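You operate a simulated robot arm through the tools that you are given. There is no shell and no other tool.

The job below is to be done with a simulated robot arm. You get a single attempt, and the scene is never put back.

Task
Take the wrapper out of the arm box, put the wallet in and shut it.
Fine: the wrapper goes in the small basket. Where these are worked on the way, their far stop is far enough and under half their travel is too little: lid of the arm box.

The check looks at the end state, three seconds after you hand in, the way a careful person would. Anything else that was tipped, shoved, dropped, spilled or broken makes it a failure. Lids that push on must go on centred and level and be pressed home; caps that screw on are set level and turned clockwise until they are tight.

Robot
A 6-joint arm with a two-finger parallel gripper, fixed in place. Base frame: the origin is at the foot of the arm, x ahead of it, y to its left, z up. Units: mm, rad, N and s.
Its first joint turns from -2.897 to 2.897 rad. Payload 3.91 kg.
The tool frame sits at the grasp point between the pads (the TCP): z along the fingers, y along the line on which they close. The tips reach 30 mm beyond it. Largest opening 110 mm; finger width 20, thickness 10; the body of the gripper, 48 by 112 mm, starts 55 mm behind the TCP.
Orientation is told as [roll, pitch, yaw] about the base's x, y, z axes, in that order, counted from this pose: with the fingers straight down and closing along the base's y, the tool's x points along the base's -x, its y along +y and its z along -z.

Tools
- The arm moves only by the tool move_arm. Its argument "commands" is a list that holds one entry, the list of rows, each a list of 7 numbers: the gripper command, from -1 (shut) to 1 (fully open), values between in proportion, then the shift along the tool's x, y, z in mm, then the turn, a rotation vector about the tool's x, y, z in rad. In form: [[[jaw, dx, dy, dz, rx, ry, rz], ...]]. A call has 1 to 20 rows; each row is the pose to reach, as a shift and turn from the pose commanded when the call began, along the tool's axes at that moment. Rows are played at 5 a second. More than 50 mm and 0.15 rad between two rows, or a gripper value outside its range, and nothing of the call is played. Where a pose cannot be reached the arm comes as near as it can. A force on the tool above 90 N (or 10 N above the force at the start of the call, whichever is more), or a blocked arm, ends the call early, and 0.2 s more pass. Each finger travels about 108 mm/s and halts on what it meets, pressing with about 31 N; the grip force reading is that of the motor and also rises with nothing between the fingers. The clock runs only during rows and for 0.2 s after the last one: add rows that repeat a pose to give the fingers time. The reply holds the time, the measured pose of the TCP, the force on the tool along the base axes, the opening and the grip force, in the units named above and with some noise, with the torque about the TCP (base axes, N m) and any sound that the robot's microphone picked up.
- Cameras (640 x 400 px; columns grow to the right, rows downward): "scene" is fixed at [410.2, -490.7, 1069.5]; the picture's right is [0.81, -0.59, 0.00], its down [-0.32, -0.44, -0.84] and it looks along [0.49, 0.68, -0.54] (base axes); focal length 242 px, centre (320, 200). "wrist" rides on the gripper at [72, 17, -103] in the tool frame; the picture's right is [-0.23, 0.97, 0.00], its down [-0.76, -0.18, -0.62] and it looks along [-0.61, -0.14, 0.78] (tool axes); focal length 222 px, centre (320, 200). There is no depth. A picture from a camera that has moved, and an enlarged one, comes with that camera's place and axes in the base frame and with its lens. The place of the scene camera against the robot may be out by one fixed shift of up to 18 mm in any direction.
- capture(camera): a new picture of that camera. No time passes.
- inspect(camera, box): a new picture of the part [left, top, right, bottom] of that camera's present view, enlarged. No time passes.
- job_done(): hands the job in; it is judged then, once.

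Nothing tells you positions but the pictures and the camera data. Unless the task says otherwise, let go and move clear before handing in.

The tools are called after "Call:" as a command line: name --argument value ..., lists and objects as JSON in quotes. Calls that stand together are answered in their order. move_arm: Moves the arm, as the interface text tells. Its arguments: {"type":"object","properties":{"commands":{"type":"array","items":{"type":"array","items":{"type":"array","items":{"type":"number"}}}}},"required":["commands"]} The other tools are called the same way: capture (camera) takes a picture; inspect (camera, box) takes an enlarged picture of a part of a camera's view; job_done () hands the job in.

At the start:

```text
clock: 0.0
eef_pos: [588.8, 249.9, 969.8]
tool_rot: [0.0, 0.0, 0.0]
wrist_force: [0.6, 0.1, 0.0]
ft_torque: [0.0, 0.0, -0.04]
finger_gap: 110.0
grip_force: 0.0
```

scene: 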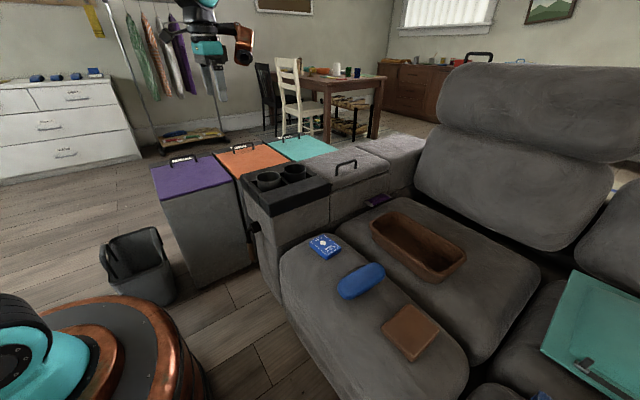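
wrist: 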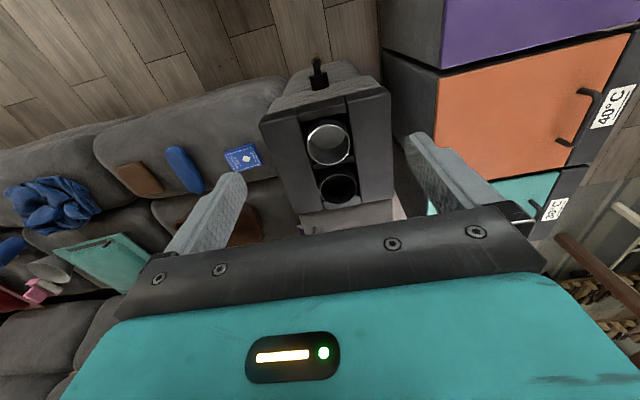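

I see a sofa with an arm console (cup holders plus a grey lid with a handle), a card pack, blue glasses case, brown wallet, and a brown basket on the seat. I'll look closer at the parts before moving.

Call:
inspect --camera "scene" --box '[220, 120, 420, 245]'

Call:
inspect --camera "scene" --box '[280, 180, 480, 305]'

Call:
inspect --camera "scene" --box '[360, 260, 640, 400]'

Call:
inspect --camera "wrist" --box '[80, 60, 420, 260]'

```text
3.20 times, centred on (320, 182) of scene
camera zoom: at [410.2, -490.7, 1069.5], right [0.81, -0.59, 0.0], down [-0.32, -0.44, -0.84], along [0.49, 0.68, -0.54], focal length 774 px, centre (320, 256)
```

zoom: 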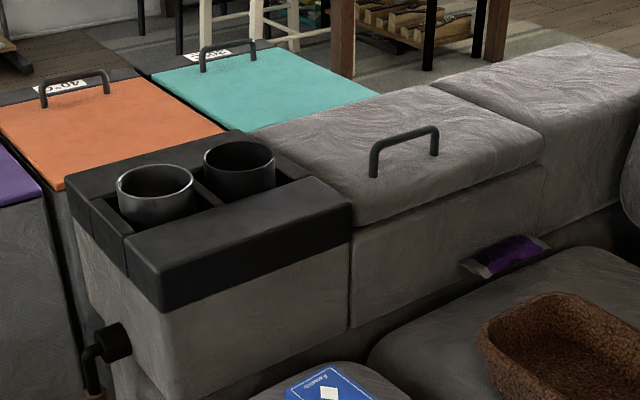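

```text
3.20 times, centred on (380, 242) of scene
camera zoom: at [410.2, -490.7, 1069.5], right [0.81, -0.59, 0.0], down [-0.32, -0.44, -0.84], along [0.49, 0.68, -0.54], focal length 774 px, centre (128, 64)
```

zoom: 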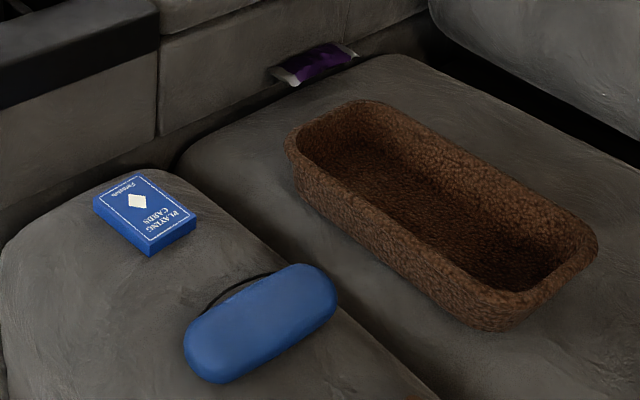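

```text
2.29 times, centred on (500, 330) of scene
camera zoom: at [410.2, -490.7, 1069.5], right [0.81, -0.59, 0.0], down [-0.32, -0.44, -0.84], along [0.49, 0.68, -0.54], focal length 552 px, centre (-91, -97)
```

zoom: 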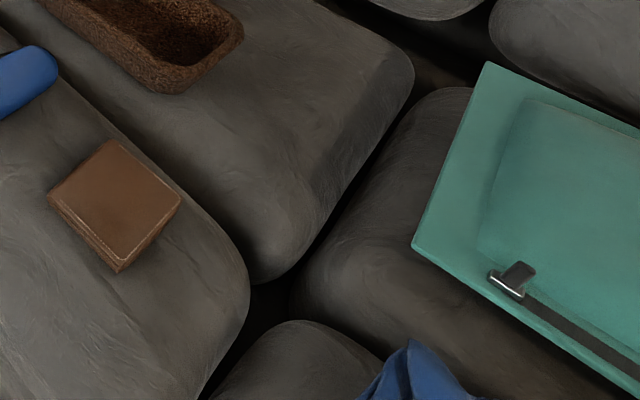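

```text
1.88 times, centred on (250, 160) of wrist
camera zoom: at [515.6, 266.7, 1072.1], right [0.23, 0.97, 0.0], down [0.76, -0.18, 0.62], along [0.61, -0.14, -0.78], focal length 418 px, centre (452, 275)
```

zoom: 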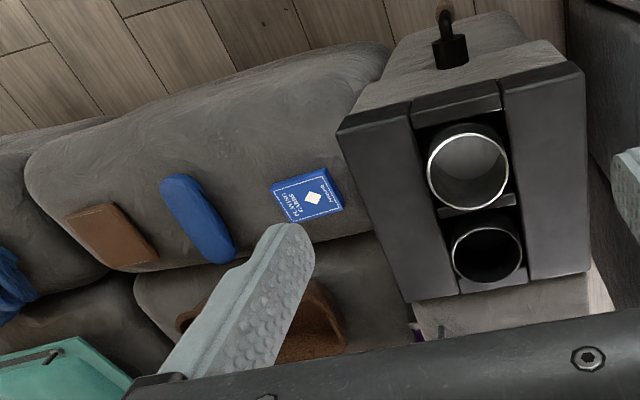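

I take the arm box to be the part behind the cup holders, with a handle running along x at roughly (1000, 146, 650) and a hinge probably on the +y side. I'll move forward for a better wrist view.

Call:
move_arm --commands '[[[1, -45, 0, 0, 0, 0, 0], [1, -90, 0, 0, 0, 0, 0], [1, -135, 0, 20, 0, 0, 0], [1, -170, 0, 40, 0, 0, 0], [1, -170, 0, 40, 0, 0, 0]]]'

Call:
capture --camera "wrist"

Call:
capture --camera "scene"

```text
clock: 1.2
eef_pos: [759.5, 248.1, 929.3]
tool_rot: [0.0, 0.0, 0.001]
wrist_force: [-1.3, -0.2, 0.3]
ft_torque: [-0.02, 0.01, 0.02]
finger_gap: 110.5
grip_force: 0.1
```

```text
taken
camera wrist: at [685.6, 265.3, 1031.9], right [0.23, 0.97, 0.0], down [0.76, -0.18, 0.62], along [0.61, -0.14, -0.78], focal length 222 px, centre (320, 200)
```

wrist: 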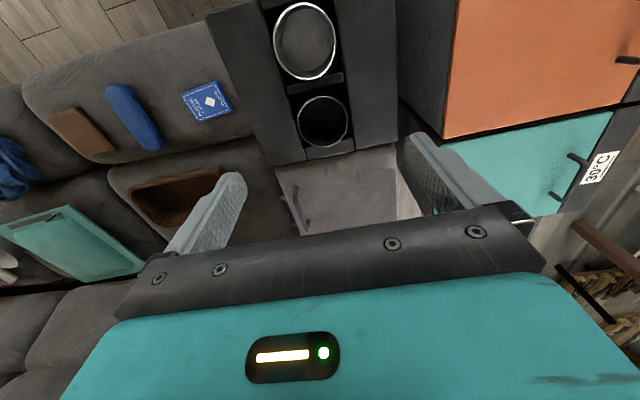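

```text
taken
```

scene: 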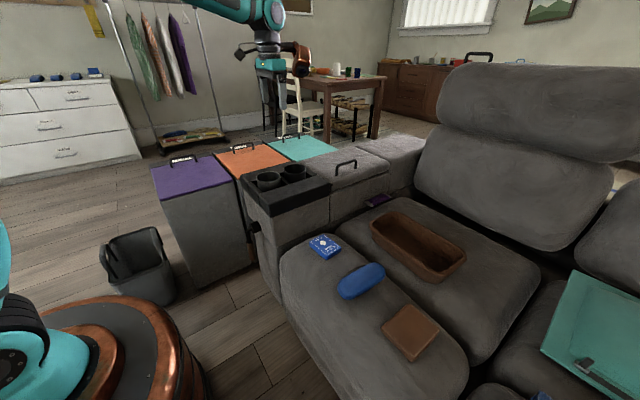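

The wrist view now shows the handle and the near part of the lid. I'll enlarge to triangulate.

Call:
inspect --camera "wrist" --box '[200, 100, 440, 250]'

Call:
inspect --camera "wrist" --box '[40, 60, 280, 210]'

Call:
inspect --camera "scene" --box '[300, 130, 420, 205]'

Call:
inspect --camera "scene" --box '[225, 160, 345, 235]'

```text
2.67 times, centred on (320, 175) of wrist
camera zoom: at [685.6, 265.3, 1031.9], right [0.23, 0.97, 0.0], down [0.76, -0.18, 0.62], along [0.61, -0.14, -0.78], focal length 592 px, centre (320, 267)
```

zoom: 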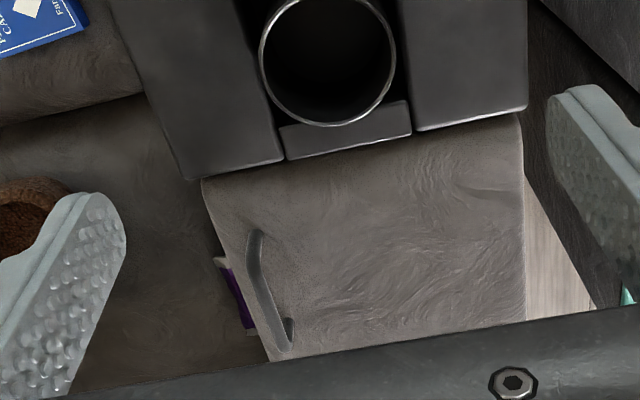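

```text
2.67 times, centred on (160, 135) of wrist
camera zoom: at [685.6, 265.3, 1031.9], right [0.23, 0.97, 0.0], down [0.76, -0.18, 0.62], along [0.61, -0.14, -0.78], focal length 592 px, centre (747, 373)
```

zoom: 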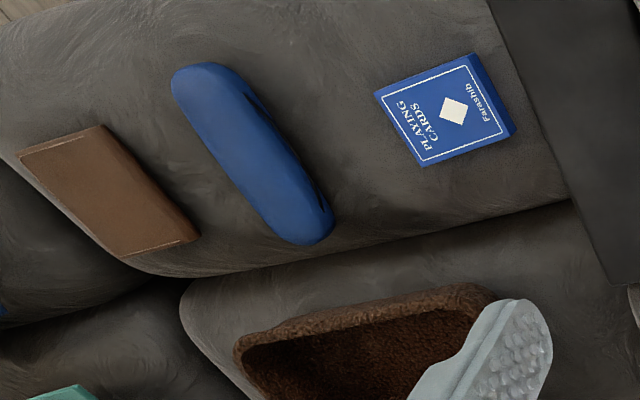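

```text
5.33 times, centred on (360, 168) of scene
camera zoom: at [410.2, -490.7, 1069.5], right [0.81, -0.59, 0.0], down [-0.32, -0.44, -0.84], along [0.49, 0.68, -0.54], focal length 1289 px, centre (107, 373)
```

zoom: 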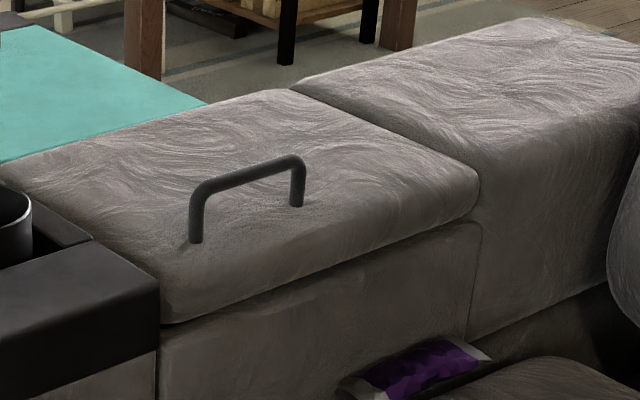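

```text
5.33 times, centred on (285, 198) of scene
camera zoom: at [410.2, -490.7, 1069.5], right [0.81, -0.59, 0.0], down [-0.32, -0.44, -0.84], along [0.49, 0.68, -0.54], focal length 1289 px, centre (507, 213)
```

zoom: 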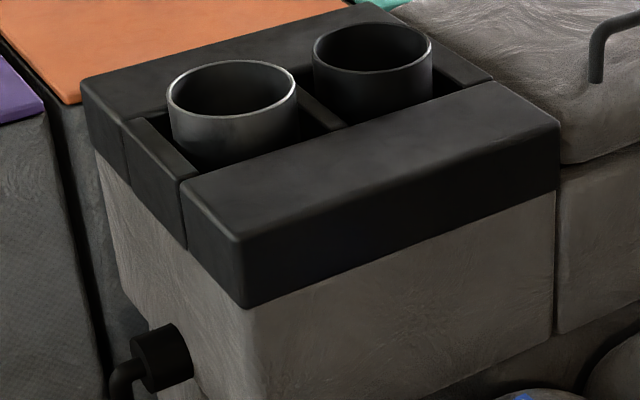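

The handle bar looks to run from about x 950 to 1047 at y≈150, top z≈672. I'll move in closer above it to refine that before grasping.

Call:
move_arm --commands '[[[1, -26, -20, 28, 0, 0, 0], [1, -52, -40, 56, 0, 0, 0], [1, -78, -60, 84, 0, 0, 0], [1, -104, -80, 110, 0, 0, 0], [1, -130, -98, 130, 0, 0, 0], [1, -130, -98, 130, 0, 0, 0]]]'

Call:
capture --camera "wrist"

Call:
inspect --camera "scene" --box '[240, 60, 440, 185]'

```text
clock: 2.6
eef_pos: [891.1, 151.9, 798.0]
tool_rot: [0.001, 0.0, -0.001]
wrist_force: [0.6, -0.6, 0.9]
ft_torque: [0.03, -0.02, -0.04]
finger_gap: 109.9
grip_force: 0.1
```

```text
taken
camera wrist: at [816.8, 168.0, 901.2], right [0.23, 0.97, 0.0], down [0.76, -0.18, 0.62], along [0.61, -0.14, -0.78], focal length 222 px, centre (320, 200)
```

wrist: 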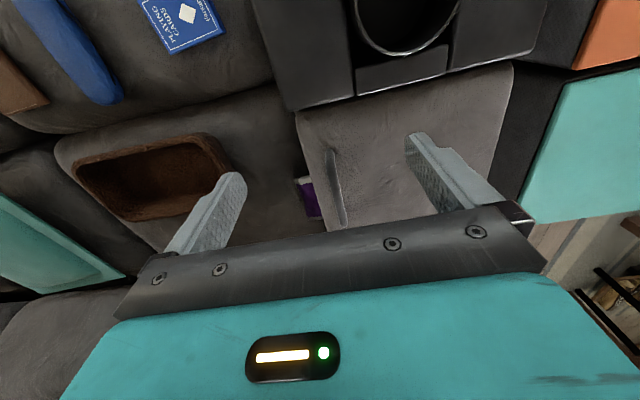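

```text
3.20 times, centred on (340, 122) of scene
camera zoom: at [410.2, -490.7, 1069.5], right [0.81, -0.59, 0.0], down [-0.32, -0.44, -0.84], along [0.49, 0.68, -0.54], focal length 774 px, centre (256, 448)
```

zoom: 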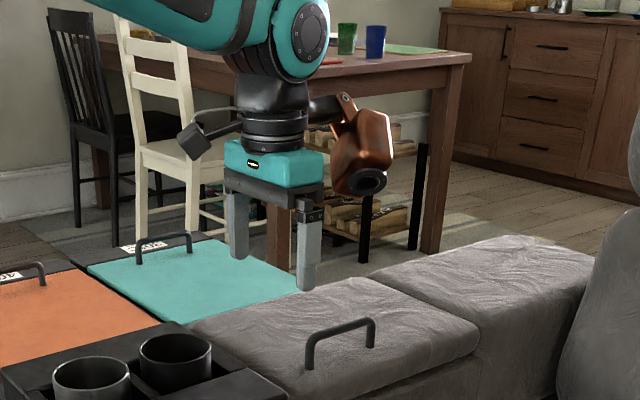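

Call:
inspect --camera "wrist" --box '[260, 90, 420, 240]'

Call:
inspect --camera "wrist" --box '[40, 80, 320, 255]'

```text
2.67 times, centred on (340, 165) of wrist
camera zoom: at [816.8, 168.0, 901.2], right [0.23, 0.97, 0.0], down [0.76, -0.18, 0.62], along [0.61, -0.14, -0.78], focal length 592 px, centre (267, 293)
```

zoom: 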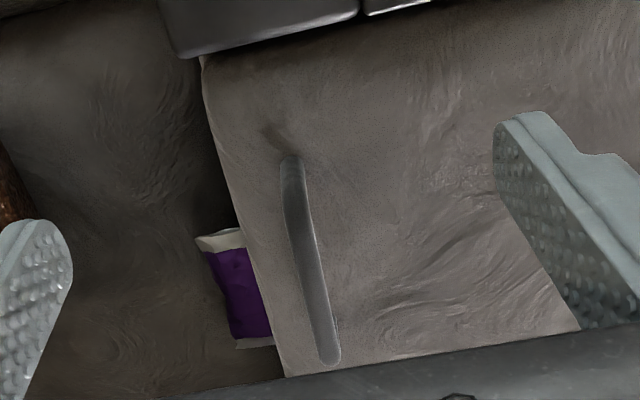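

```text
2.29 times, centred on (180, 168) of wrist
camera zoom: at [816.8, 168.0, 901.2], right [0.23, 0.97, 0.0], down [0.76, -0.18, 0.62], along [0.61, -0.14, -0.78], focal length 508 px, centre (640, 274)
```

zoom: 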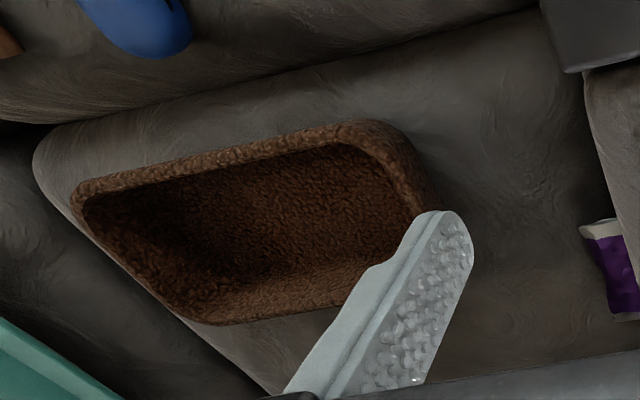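

The bar centre is near (947–1050, 149.5, 671) with the lid surface near z=638. I'll part-close the jaws and come down over the bar.

Call:
move_arm --commands '[[[0.0, -45, -2, 0, 0, 0, 0], [-0.09, -94, -2, 15, 0, 0, 0], [-0.09, -94, -2, 55, 0, 0, 0], [-0.09, -94, -2, 80, 0, 0, 0], [-0.09, -94, -2, 80, 0, 0, 0]]]'

Call:
capture --camera "wrist"

Call:
inspect --camera "scene" --box '[260, 90, 420, 190]'

```text
refused: row 2 steps farther than a row can; nothing moved
```

```text
taken
camera wrist: at [816.8, 168.0, 901.2], right [0.23, 0.97, 0.0], down [0.76, -0.18, 0.62], along [0.61, -0.14, -0.78], focal length 222 px, centre (320, 200)
```

wrist: 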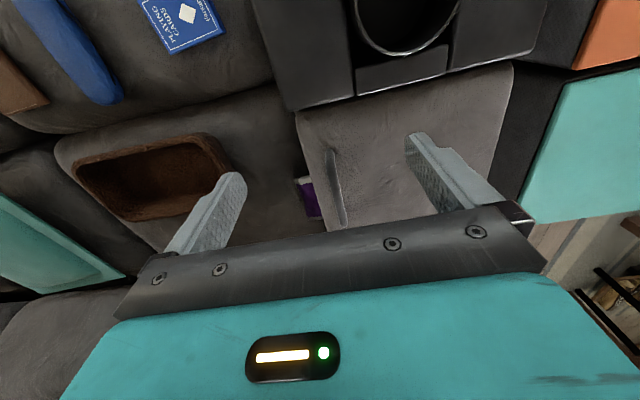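

```text
4.00 times, centred on (340, 140) of scene
camera zoom: at [410.2, -490.7, 1069.5], right [0.81, -0.59, 0.0], down [-0.32, -0.44, -0.84], along [0.49, 0.68, -0.54], focal length 967 px, centre (240, 440)
```

zoom: 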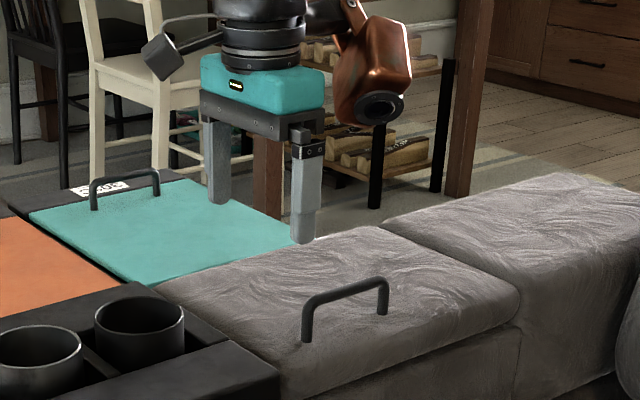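

The step was slightly too long, so nothing moved. I'll resend with smaller steps.

Call:
move_arm --commands '[[[0.0, -45, -2, 0, 0, 0, 0], [-0.09, -90, -2, 10, 0, 0, 0], [-0.09, -94, -2, 50, 0, 0, 0], [-0.09, -94, -2, 80, 0, 0, 0], [-0.09, -94, -2, 80, 0, 0, 0]]]'

Call:
capture --camera "wrist"

Call:
inspect --camera "scene" --box '[260, 90, 420, 190]'

```text
clock: 3.8
eef_pos: [982.7, 148.2, 717.9]
tool_rot: [-0.001, 0.0, 0.001]
wrist_force: [-0.3, 0.1, 0.7]
ft_torque: [-0.02, 0.0, -0.01]
finger_gap: 50.3
grip_force: 0.1
```

```text
taken
camera wrist: at [908.9, 165.1, 820.7], right [0.23, 0.97, 0.0], down [0.76, -0.18, 0.62], along [0.61, -0.14, -0.78], focal length 222 px, centre (320, 200)
```

wrist: 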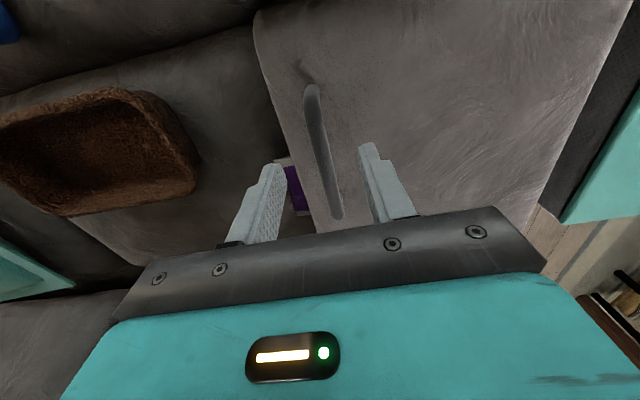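

```text
4.00 times, centred on (340, 140) of scene
camera zoom: at [410.2, -490.7, 1069.5], right [0.81, -0.59, 0.0], down [-0.32, -0.44, -0.84], along [0.49, 0.68, -0.54], focal length 967 px, centre (240, 440)
```

zoom: 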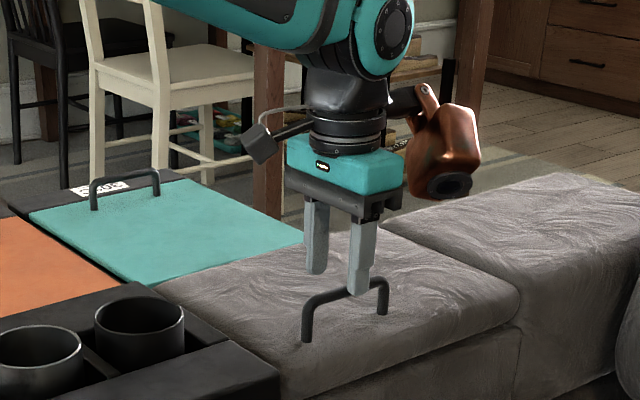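

The bar lies between the fingers. I'll lower 35 mm and close on it.

Call:
move_arm --commands '[[[-0.09, 0, 0, 20, 0, 0, 0], [-0.09, 0, 0, 35, 0, 0, 0], [-0.09, 0, 0, 35, 0, 0, 0], [-0.5, 0, 0, 35, 0, 0, 0], [-1, 0, 0, 35, 0, 0, 0], [-1, 0, 0, 35, 0, 0, 0], [-1, 0, 0, 35, 0, 0, 0]]]'

Call:
capture --camera "wrist"

Call:
inspect --camera "scene" --box '[260, 90, 420, 190]'

```text
clock: 5.4
eef_pos: [984.1, 149.6, 684.6]
tool_rot: [0.001, -0.001, 0.003]
wrist_force: [7.4, 30.6, -1.2]
ft_torque: [0.31, -0.15, -0.06]
finger_gap: 11.5
grip_force: 44.7
```

```text
taken
camera wrist: at [910.3, 166.8, 787.1], right [0.23, 0.97, 0.0], down [0.76, -0.18, 0.62], along [0.61, -0.14, -0.78], focal length 222 px, centre (320, 200)
```

wrist: 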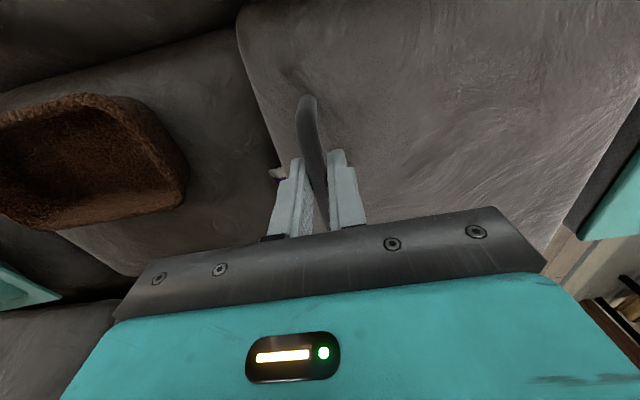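

```text
4.00 times, centred on (340, 140) of scene
camera zoom: at [410.2, -490.7, 1069.5], right [0.81, -0.59, 0.0], down [-0.32, -0.44, -0.84], along [0.49, 0.68, -0.54], focal length 967 px, centre (240, 440)
```

zoom: 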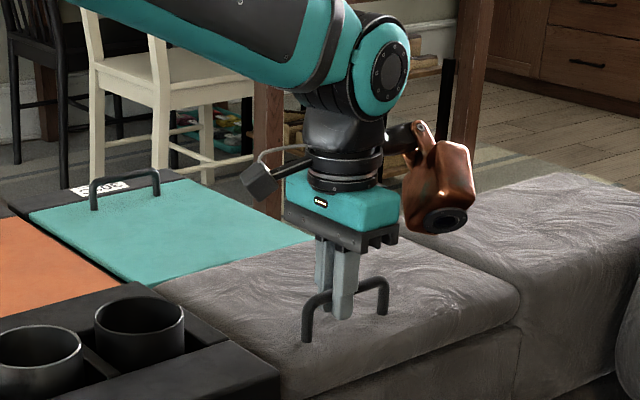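

The bar is held (gap 11.5 mm). I'll try lifting it a little along an arc about an assumed hinge at the +y edge and watch the forces.

Call:
move_arm --commands '[[[-1, 0, 2.8, -10.5, 0, 0, 0], [-1, 0, 6.1, -20.9, 0, 0, 0], [-1, 0, 6.1, -20.9, 0, 0, 0]]]'

Call:
inspect --camera "scene" --box '[260, 90, 420, 190]'

Call:
capture --camera "wrist"

```text
clock: 6.2
eef_pos: [983.3, 158.2, 702.6]
tool_rot: [0.001, 0.004, 0.003]
wrist_force: [21.9, 57.4, -34.4]
ft_torque: [0.44, -0.4, -0.09]
finger_gap: 11.5
grip_force: 45.0
```

```text
4.00 times, centred on (340, 140) of scene
camera zoom: at [410.2, -490.7, 1069.5], right [0.81, -0.59, 0.0], down [-0.32, -0.44, -0.84], along [0.49, 0.68, -0.54], focal length 967 px, centre (240, 440)
```

zoom: 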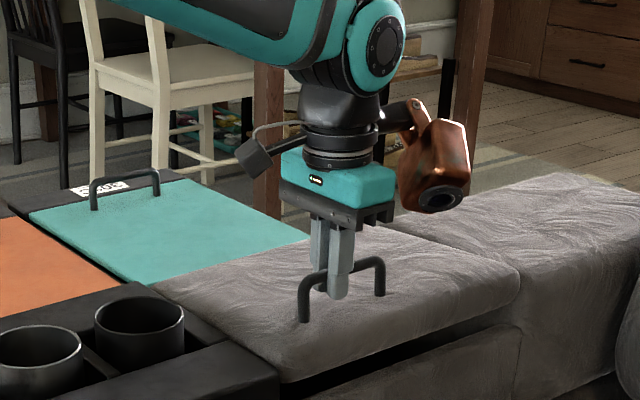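

```text
taken
camera wrist: at [910.5, 175.3, 805.7], right [0.23, 0.97, 0.0], down [0.76, -0.18, 0.62], along [0.6, -0.14, -0.78], focal length 222 px, centre (320, 200)
```

wrist: 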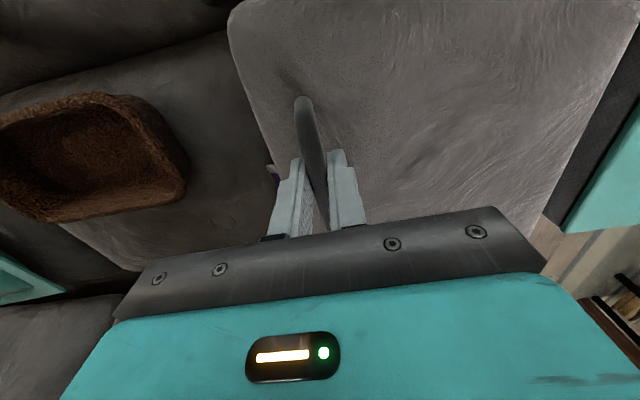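

The lid does hinge at the +y side, with a lower hinge line than I assumed. I'll continue along a corrected arc and tilt the tool part of the way with the lid.

Call:
move_arm --commands '[[[-1, 0, 9, -9.9, 0.05, 0, 0], [-1, 0, 21.5, -29.5, 0.1, 0, 0], [-1, 0, 35.5, -47.8, 0.15, 0, 0], [-1, 0, 35.5, -47.8, 0.15, 0, 0]]]'

Call:
inspect --camera "scene" --box '[260, 90, 420, 190]'

```text
clock: 7.2
eef_pos: [984.5, 192.9, 751.5]
tool_rot: [-0.154, 0.006, 0.0]
wrist_force: [-41.3, 35.5, -38.4]
ft_torque: [0.21, 1.01, 0.03]
finger_gap: 11.6
grip_force: 45.1
```

```text
4.00 times, centred on (340, 140) of scene
camera zoom: at [410.2, -490.7, 1069.5], right [0.81, -0.59, 0.0], down [-0.32, -0.44, -0.84], along [0.49, 0.68, -0.54], focal length 967 px, centre (240, 440)
```

zoom: 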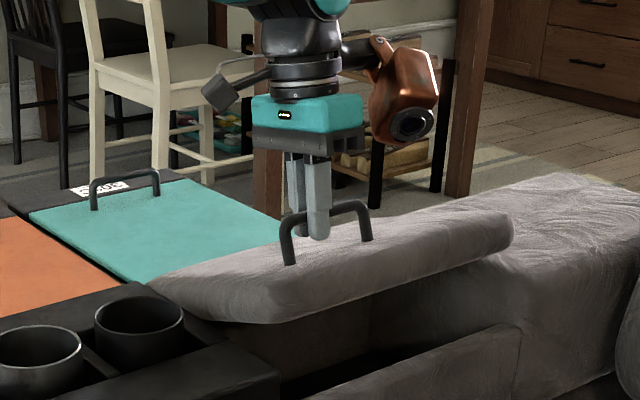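

The lid is about 20° open and tracking well. The circle fit puts the hinge near (y 362, z 587), so I'll carry on along that arc.

Call:
move_arm --commands '[[[-1, 0, 15.8, -17.7, 0.03, 0, 0], [-1, 0, 36.5, -39.5, 0.07, 0, 0], [-1, 0, 59.7, -58.6, 0.1, 0, 0], [-1, 0, 59.7, -58.6, 0.1, 0, 0]]]'

Call:
inspect --camera "scene" --box '[260, 70, 420, 190]'

```text
clock: 8.2
eef_pos: [984.9, 257.4, 802.7]
tool_rot: [-0.25, -0.004, -0.001]
wrist_force: [3.3, 0.7, -8.5]
ft_torque: [-0.31, 1.28, 0.03]
finger_gap: 11.9
grip_force: 44.7
```

```text
3.33 times, centred on (340, 130) of scene
camera zoom: at [410.2, -490.7, 1069.5], right [0.81, -0.59, 0.0], down [-0.32, -0.44, -0.84], along [0.49, 0.68, -0.54], focal length 806 px, centre (253, 433)
```

zoom: 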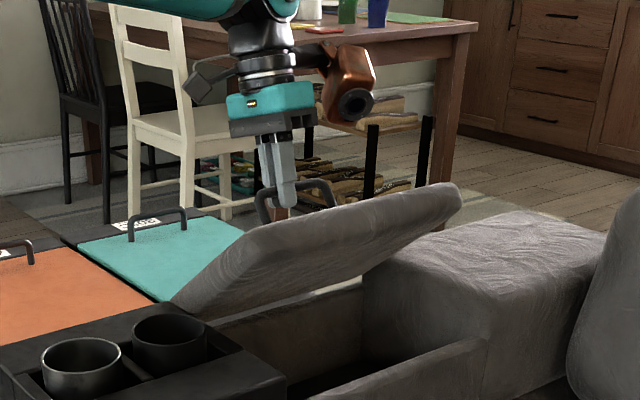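

Forces are low and the lid is about 40° open. Continuing along the same arc.

Call:
move_arm --commands '[[[-1, 0, 23.7, -18.3, 0.03, 0, 0], [-1, 0, 49.6, -33.5, 0.06, 0, 0], [-1, 0, 77.2, -45.2, 0.09, 0, 0], [-1, 0, 77.2, -45.2, 0.09, 0, 0]]]'

Call:
inspect --camera "scene" --box '[240, 60, 400, 180]'

Call:
capture --camera "wrist"

```text
clock: 9.2
eef_pos: [982.6, 347.0, 828.0]
tool_rot: [-0.337, -0.003, 0.002]
wrist_force: [40.6, -4.3, 42.2]
ft_torque: [-0.11, -0.49, 0.94]
finger_gap: 11.8
grip_force: 45.1
```

```text
3.33 times, centred on (320, 120) of scene
camera zoom: at [410.2, -490.7, 1069.5], right [0.81, -0.59, 0.0], down [-0.32, -0.44, -0.84], along [0.49, 0.68, -0.54], focal length 806 px, centre (320, 467)
```

zoom: 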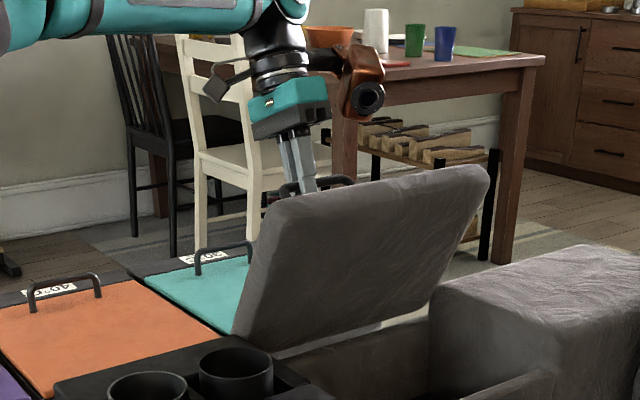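

```text
taken
camera wrist: at [909.2, 397.2, 919.7], right [0.23, 0.92, -0.32], down [0.76, 0.04, 0.65], along [0.61, -0.39, -0.69], focal length 222 px, centre (320, 200)
```

wrist: 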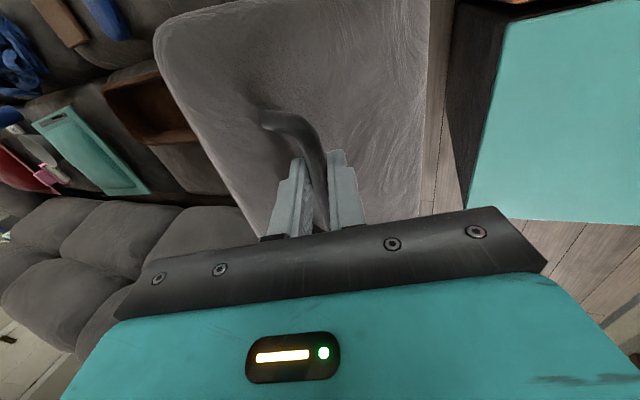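

The lid is at about 63°. I'll continue in small steps and watch for the reach limit or the stop.

Call:
move_arm --commands '[[[-1, 0, 28.4, -12.1, 0.06, 0, 0], [-1, 0, 58.2, -18.9, 0.12, 0, 0], [-1, 0, 58.2, -18.9, 0.12, 0, 0]]]'

Call:
inspect --camera "scene" --box '[220, 60, 380, 180]'

```text
clock: 10.0
eef_pos: [982.1, 407.6, 825.2]
tool_rot: [-0.462, 0.0, 0.0]
wrist_force: [22.9, 6.9, 31.3]
ft_torque: [-0.07, 0.16, 0.57]
finger_gap: 11.4
grip_force: 45.1
```

```text
3.33 times, centred on (300, 120) of scene
camera zoom: at [410.2, -490.7, 1069.5], right [0.81, -0.59, 0.0], down [-0.32, -0.44, -0.84], along [0.49, 0.68, -0.54], focal length 806 px, centre (387, 467)
```

zoom: 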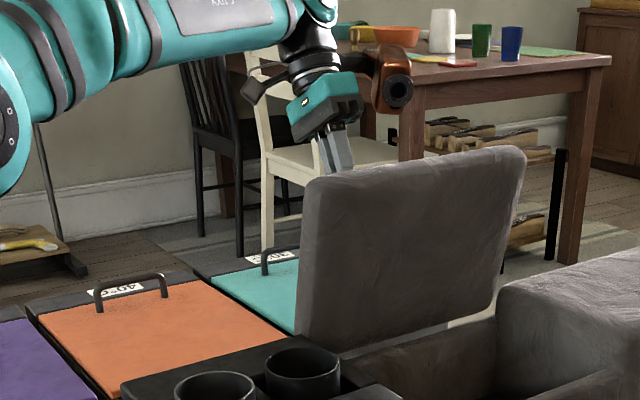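

Tracking fine, lid at about 78°. Two more steps should take it past vertical.

Call:
move_arm --commands '[[[-1, 0, 29.9, -6.8, 0.06, 0, 0], [-1, 0, 60.4, -9.5, 0.12, 0, 0], [-1, 0, 60.4, -9.5, 0.12, 0, 0]]]'

Call:
inspect --camera "scene" --box '[220, 60, 380, 180]'

Call:
capture --camera "wrist"

```text
clock: 10.8
eef_pos: [982.2, 467.1, 807.6]
tool_rot: [-0.582, 0.0, 0.001]
wrist_force: [12.6, 11.3, 20.1]
ft_torque: [-0.1, 0.46, 0.43]
finger_gap: 11.7
grip_force: 44.5
```

```text
3.33 times, centred on (300, 120) of scene
camera zoom: at [410.2, -490.7, 1069.5], right [0.81, -0.59, 0.0], down [-0.32, -0.44, -0.84], along [0.49, 0.68, -0.54], focal length 806 px, centre (387, 467)
```

zoom: 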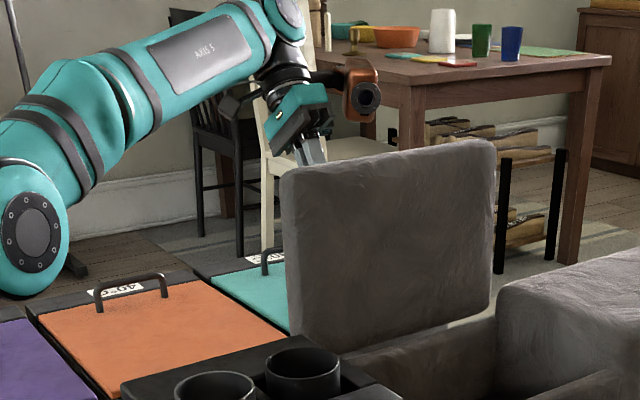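

```text
taken
camera wrist: at [908.1, 537.6, 882.8], right [0.23, 0.81, -0.53], down [0.76, 0.19, 0.62], along [0.61, -0.55, -0.58], focal length 222 px, centre (320, 200)
```

wrist: 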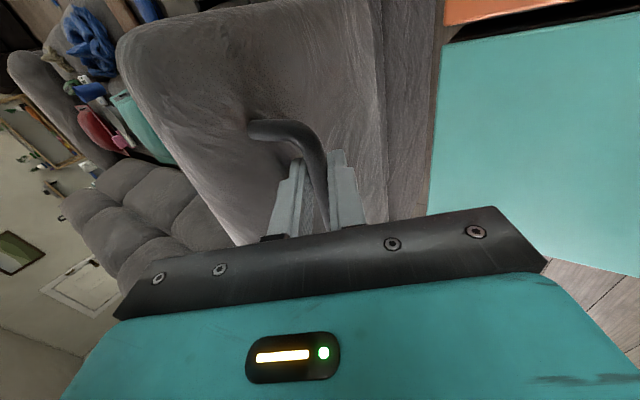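

The lid is now just past vertical. I'll go a little further to find its stop.

Call:
move_arm --commands '[[[-1, 0, 15.5, -1.3, 0.03, 0, 0], [-1, 0, 30.6, -2.6, 0.06, 0, 0], [-1, 0, 30.6, -2.6, 0.06, 0, 0]]]'

Call:
inspect --camera "scene" --box '[220, 60, 380, 180]'

```text
clock: 11.3
eef_pos: [981.6, 469.6, 803.8]
tool_rot: [-0.615, -0.014, -0.008]
wrist_force: [4.1, -50.1, 10.9]
ft_torque: [-0.39, 1.46, 0.11]
finger_gap: 12.0
grip_force: 45.3
out of reach, approached as far as the arm can: row 1, 2
stopped in row 2: the force on the tool passed its limit at 113 N (the readings are from after the stop); the commanded pose is now the measured one
```

```text
3.33 times, centred on (300, 120) of scene
camera zoom: at [410.2, -490.7, 1069.5], right [0.81, -0.59, 0.0], down [-0.32, -0.44, -0.84], along [0.49, 0.68, -0.54], focal length 806 px, centre (387, 467)
```

zoom: 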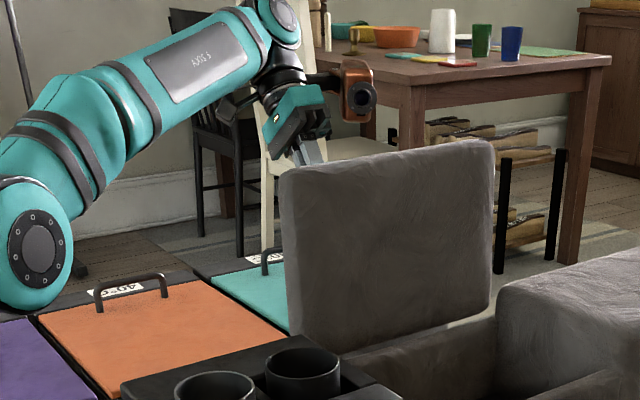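

The lid has reached its stop just past vertical (about 94°) and the force limit tripped there. I'll ease the fingers open slightly and see that the lid stays.

Call:
move_arm --commands '[[[-0.7, 0, 0, 0, 0, 0, 0], [-0.52, 0, 0, 0, 0, 0, 0], [-0.52, 0, 0, 0, 0, 0, 0]]]'

Call:
capture --camera "wrist"

Call:
inspect --camera "scene" --box '[220, 60, 380, 180]'

```text
clock: 12.1
eef_pos: [978.7, 477.3, 802.0]
tool_rot: [-0.614, -0.014, 0.0]
wrist_force: [-2.0, -0.6, 7.6]
ft_torque: [-0.23, 0.15, -0.05]
finger_gap: 28.0
grip_force: 0.7
```

```text
taken
camera wrist: at [904.7, 550.7, 874.6], right [0.24, 0.79, -0.56], down [0.75, 0.21, 0.62], along [0.61, -0.57, -0.55], focal length 222 px, centre (320, 200)
```

wrist: 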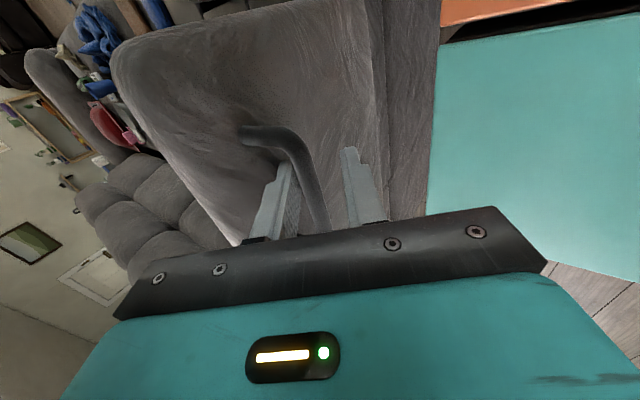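

```text
3.33 times, centred on (300, 120) of scene
camera zoom: at [410.2, -490.7, 1069.5], right [0.81, -0.59, 0.0], down [-0.32, -0.44, -0.84], along [0.49, 0.68, -0.54], focal length 806 px, centre (387, 467)
```

zoom: 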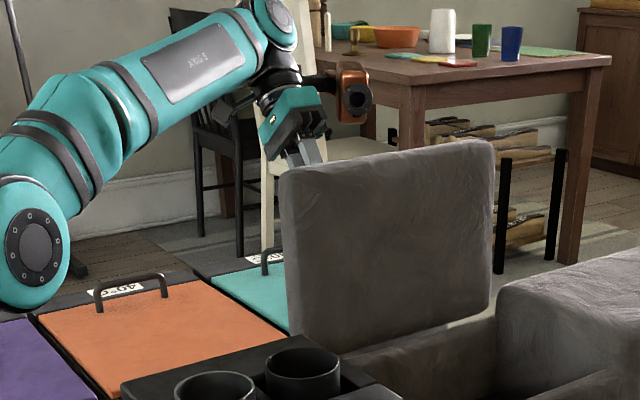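

The lid stays put with the fingers slightly open. I'll back off along the tool axis while untilting.

Call:
move_arm --commands '[[[-0.52, 0, -4, -6, -0.02, 0, 0], [-0.52, 0, -5, -18, -0.06, 0, 0], [-0.52, 0, -5, -32, -0.12, 0, 0], [-0.52, 0, -5, -50, -0.2, 0, 0]]]'

Call:
capture --camera "wrist"

Call:
inspect --camera "scene" --box '[220, 60, 380, 180]'

```text
clock: 13.1
eef_pos: [969.0, 495.4, 840.2]
tool_rot: [-0.416, -0.014, -0.002]
wrist_force: [0.1, 0.6, 0.1]
ft_torque: [0.0, -0.03, 0.01]
finger_gap: 26.6
grip_force: 0.0
out of reach, approached as far as the arm can: row 2, 3, 4
```

```text
taken
camera wrist: at [895.1, 553.0, 926.0], right [0.23, 0.89, -0.39], down [0.75, 0.09, 0.65], along [0.62, -0.45, -0.65], focal length 222 px, centre (320, 200)
```

wrist: 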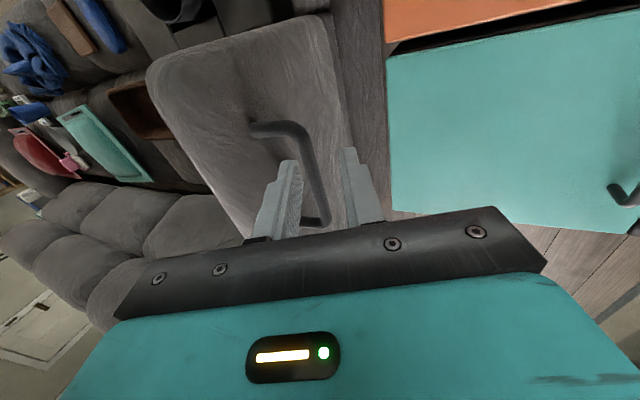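

```text
3.33 times, centred on (300, 120) of scene
camera zoom: at [410.2, -490.7, 1069.5], right [0.81, -0.59, 0.0], down [-0.32, -0.44, -0.84], along [0.49, 0.68, -0.54], focal length 806 px, centre (387, 467)
```

zoom: 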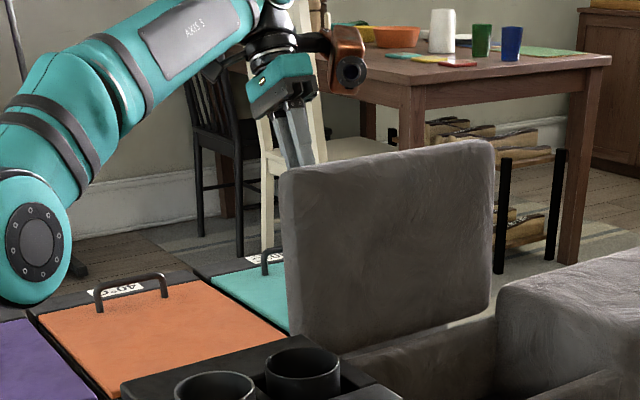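

The fingers are clear of the handle and the lid holds. I'll rise, untilt, and swing back over the open box to look inside.

Call:
move_arm --commands '[[[-0.52, 0, -12.1, -27.5, 0, 0, 0], [-0.52, 0, -28.3, -64, -0.1, 0, 0], [-0.52, 0, -44.4, -100.6, -0.2, 0, 0], [-0.52, 0, -89.7, -91.6, -0.3, 0, 0], [-0.52, 20, -130.8, -73.4, -0.4, 0, 0], [-0.52, 40, -172, -55.3, -0.416, 0, 0], [-0.52, 60, -213.2, -37.1, -0.416, 0, 0], [-0.52, 80, -254.4, -18.9, -0.416, 0, 0], [-0.52, 80, -254.4, -18.9, -0.416, 0, 0]]]'

Call:
capture --camera "wrist"

Call:
capture --camera "scene"

```text
clock: 15.1
eef_pos: [887.4, 267.8, 961.6]
tool_rot: [-0.001, -0.015, -0.002]
wrist_force: [0.1, -0.1, 0.1]
ft_torque: [0.0, 0.05, -0.01]
finger_gap: 26.5
grip_force: 0.1
out of reach, approached as far as the arm can: row 1, 2, 3, 4
```

```text
taken
camera wrist: at [812.3, 284.8, 1063.2], right [0.23, 0.97, 0.0], down [0.75, -0.18, 0.63], along [0.62, -0.14, -0.77], focal length 222 px, centre (320, 200)
```

wrist: 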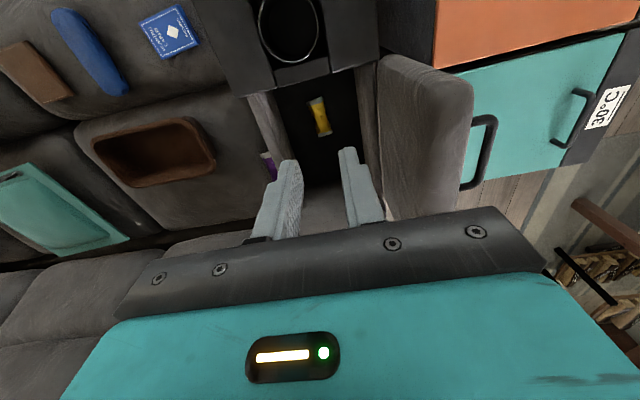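

```text
taken
```

scene: 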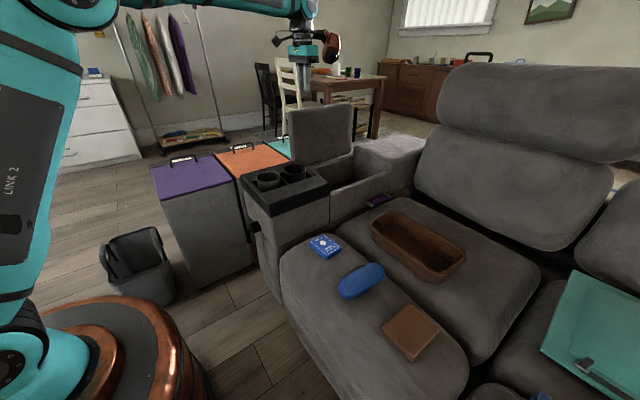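

The lid stays open and I can see a yellow wrapper in the dark box. I'll zoom in to place it.

Call:
inspect --camera "wrist" --box '[220, 50, 420, 200]'

Call:
inspect --camera "wrist" --box '[285, 80, 365, 150]'

Call:
inspect --camera "scene" --box '[250, 95, 420, 215]'

```text
2.67 times, centred on (320, 125) of wrist
camera zoom: at [812.3, 284.8, 1063.2], right [0.23, 0.97, 0.0], down [0.75, -0.18, 0.63], along [0.62, -0.14, -0.77], focal length 592 px, centre (320, 400)
```

zoom: 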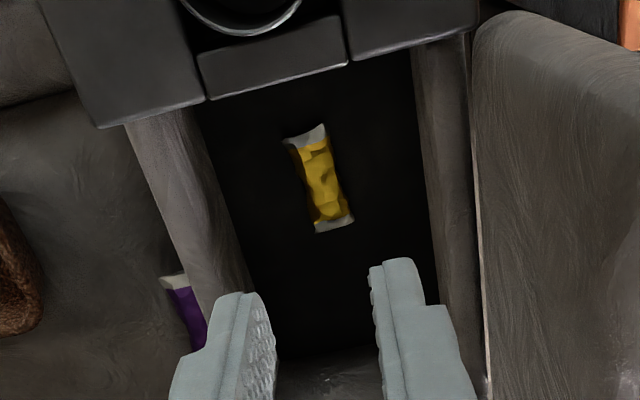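

```text
5.71 times, centred on (325, 115) of wrist
camera zoom: at [812.3, 284.8, 1063.2], right [0.23, 0.97, 0.0], down [0.75, -0.18, 0.63], along [0.62, -0.14, -0.77], focal length 1269 px, centre (291, 686)
```

zoom: 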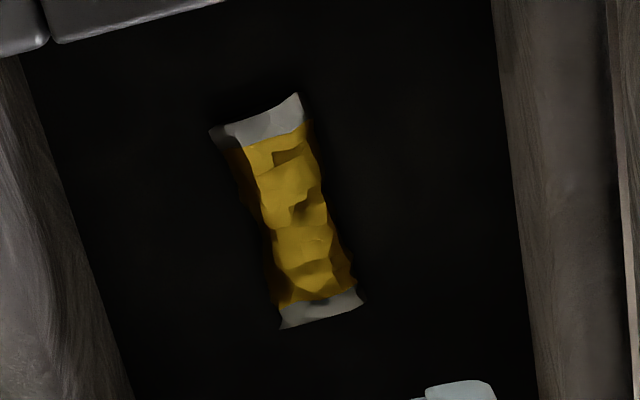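

```text
3.33 times, centred on (335, 155) of scene
camera zoom: at [410.2, -490.7, 1069.5], right [0.81, -0.59, 0.0], down [-0.32, -0.44, -0.84], along [0.49, 0.68, -0.54], focal length 806 px, centre (270, 350)
```

zoom: 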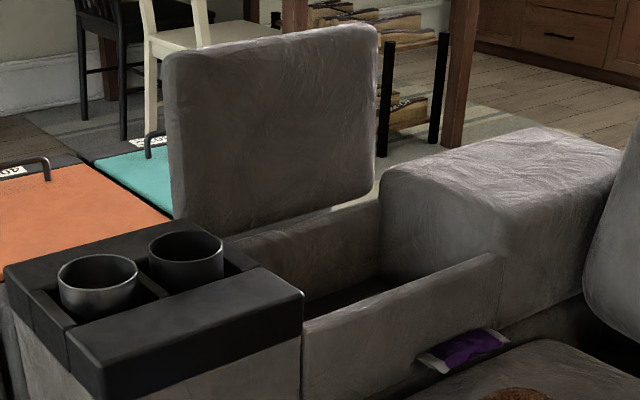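

I need a second viewpoint for the wrapper's depth, so I'll lower toward the box opening and square up the small pitch error.

Call:
move_arm --commands '[[[-0.52, 0, -8, 45, 0, 0.015, 0], [-0.52, 0, -15, 90, 0, 0.015, 0], [-0.52, 0, -20, 135, 0, 0.015, 0], [-0.52, 0, -20, 160, 0, 0.015, 0], [-0.52, 0, -20, 160, 0, 0.015, 0]]]'

Call:
capture --camera "wrist"

Call:
inspect --camera "wrist" --box '[220, 50, 420, 200]'

```text
clock: 16.3
eef_pos: [888.6, 251.1, 801.5]
tool_rot: [0.0, 0.003, -0.002]
wrist_force: [0.4, 0.0, 0.8]
ft_torque: [-0.02, -0.03, -0.03]
finger_gap: 26.3
grip_force: 0.1
```

```text
taken
camera wrist: at [815.5, 268.6, 904.3], right [0.23, 0.97, 0.0], down [0.76, -0.18, 0.62], along [0.61, -0.14, -0.78], focal length 222 px, centre (320, 200)
```

wrist: 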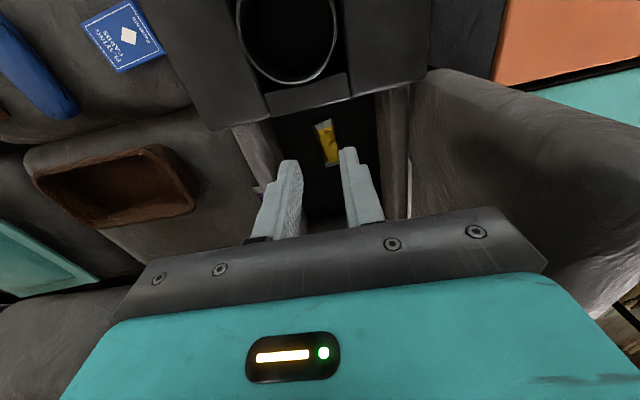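

```text
2.67 times, centred on (320, 125) of wrist
camera zoom: at [815.5, 268.6, 904.3], right [0.23, 0.97, 0.0], down [0.76, -0.18, 0.62], along [0.61, -0.14, -0.78], focal length 592 px, centre (320, 400)
```

zoom: 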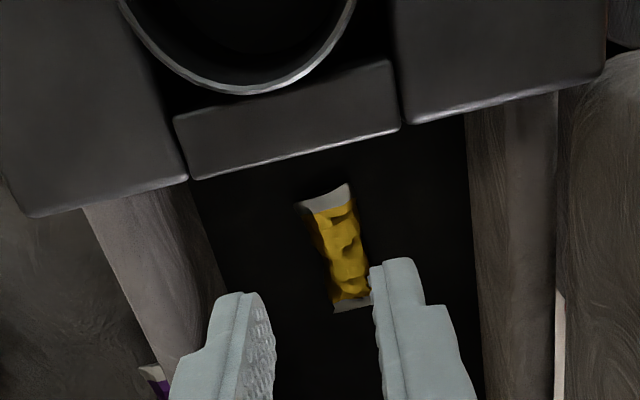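

The wrapper lies along x from about 968 to 1067 at y≈238, z≈465, deep in the box and near the reach limit. I'll study the gripper's surroundings to plan a collision-free entry.

Call:
inspect --camera "scene" --box '[240, 40, 400, 180]'

Call:
inspect --camera "wrist" --box '[280, 100, 360, 160]'

```text
2.86 times, centred on (320, 110) of scene
camera zoom: at [410.2, -490.7, 1069.5], right [0.81, -0.59, 0.0], down [-0.32, -0.44, -0.84], along [0.49, 0.68, -0.54], focal length 691 px, centre (320, 457)
```

zoom: 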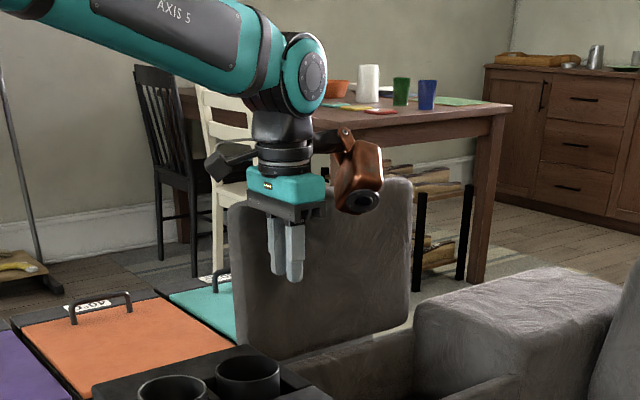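

```text
6.67 times, centred on (320, 130) of wrist
camera zoom: at [815.5, 268.6, 904.3], right [0.23, 0.97, 0.0], down [0.76, -0.18, 0.62], along [0.61, -0.14, -0.78], focal length 1481 px, centre (320, 667)
```

zoom: 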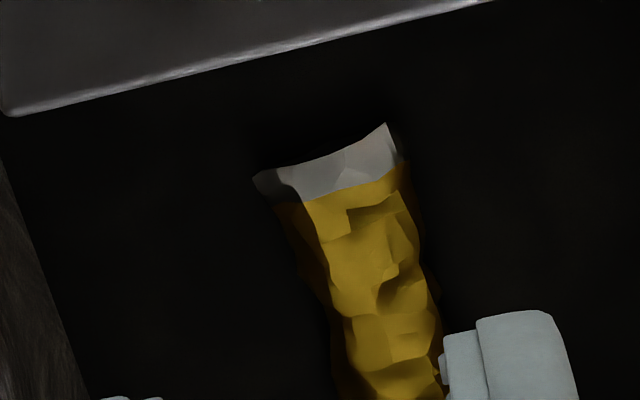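

The wrapper is within reach and the box interior looks roughly y 141–347 with the floor near z 455. I'll move above it with a small yaw, so the copper part of the wrist stays off the side wall, and open the jaws partway.

Call:
move_arm --commands '[[[0.0, -40, -4, 5, 0, 0, -0.08], [0.2, -80, -8, 10, 0, 0, -0.16], [0.27, -123, -13, 20, 0, 0, -0.25], [0.27, -123, -13, 20, 0, 0, -0.25]]]'

Call:
capture --camera "wrist"

Call:
inspect --camera "scene" --box '[260, 40, 420, 180]'

```text
clock: 17.3
eef_pos: [1012.6, 239.3, 780.4]
tool_rot: [0.0, 0.001, 0.249]
wrist_force: [0.3, 0.0, -0.1]
ft_torque: [0.0, -0.02, 0.02]
finger_gap: 70.0
grip_force: 0.1
```

```text
taken
camera wrist: at [936.9, 237.7, 883.6], right [-0.02, 1.0, 0.0], down [0.78, 0.02, 0.62], along [0.62, 0.01, -0.78], focal length 222 px, centre (320, 200)
```

wrist: 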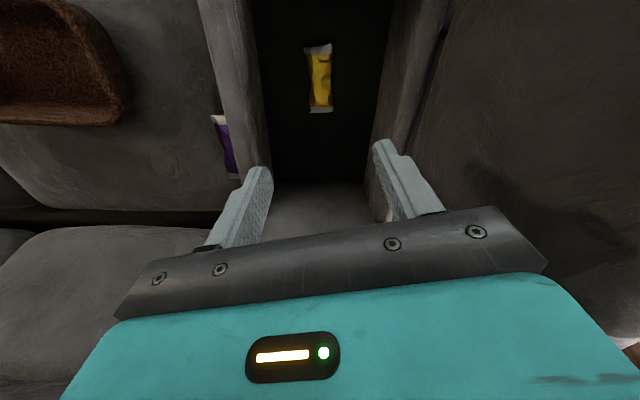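

```text
2.86 times, centred on (340, 110) of scene
camera zoom: at [410.2, -490.7, 1069.5], right [0.81, -0.59, 0.0], down [-0.32, -0.44, -0.84], along [0.49, 0.68, -0.54], focal length 691 px, centre (263, 457)
```

zoom: 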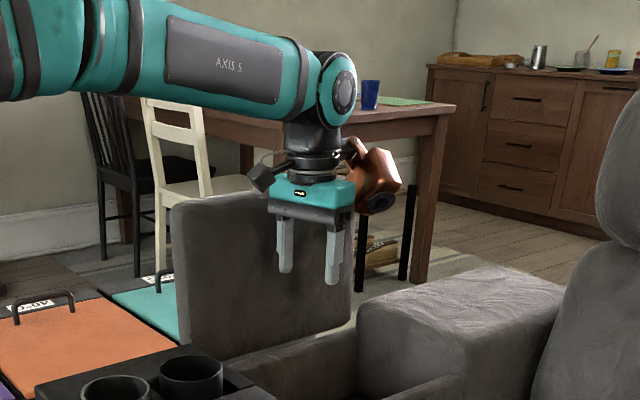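

The wrapper is ahead of the fingers as expected. I'll lower partway into the box and look again for a better depth estimate.

Call:
move_arm --commands '[[[0.27, 0, 0, 45, 0, 0, 0], [0.27, 0, 0, 90, 0, 0, 0], [0.27, 0, 0, 130, 0, 0, 0], [0.27, 0, 0, 160, 0, 0, 0], [0.27, 0, 0, 160, 0, 0, 0]]]'

Call:
capture --camera "wrist"

Call:
inspect --camera "scene" --box '[260, 60, 420, 200]'

```text
clock: 18.5
eef_pos: [1009.8, 238.8, 619.6]
tool_rot: [0.001, 0.001, 0.249]
wrist_force: [-0.3, 0.1, 1.2]
ft_torque: [-0.01, 0.0, -0.03]
finger_gap: 69.8
grip_force: 0.1
```

```text
taken
camera wrist: at [934.2, 238.0, 722.4], right [-0.02, 1.0, 0.0], down [0.78, 0.01, 0.62], along [0.62, 0.01, -0.78], focal length 222 px, centre (320, 200)
```

wrist: 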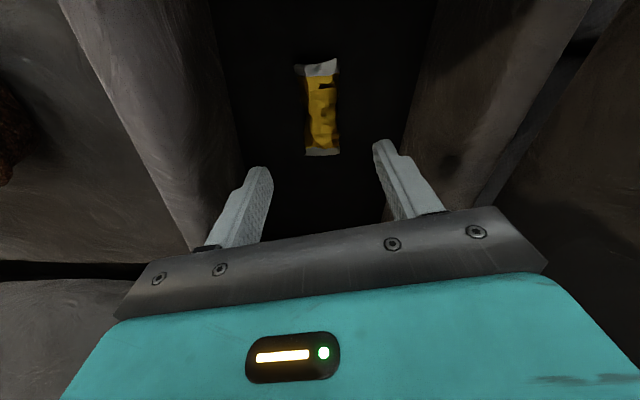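

```text
2.86 times, centred on (340, 130) of scene
camera zoom: at [410.2, -490.7, 1069.5], right [0.81, -0.59, 0.0], down [-0.32, -0.44, -0.84], along [0.49, 0.68, -0.54], focal length 691 px, centre (263, 400)
```

zoom: 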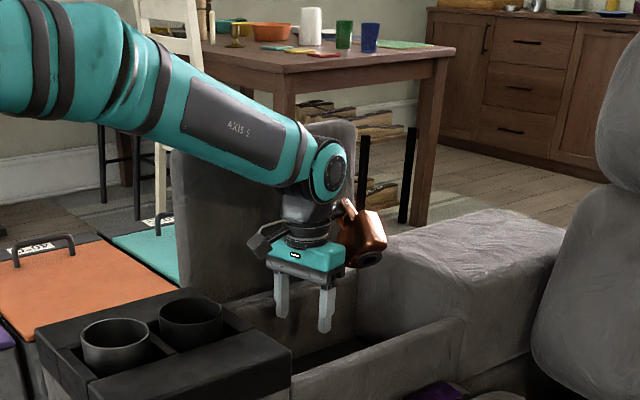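

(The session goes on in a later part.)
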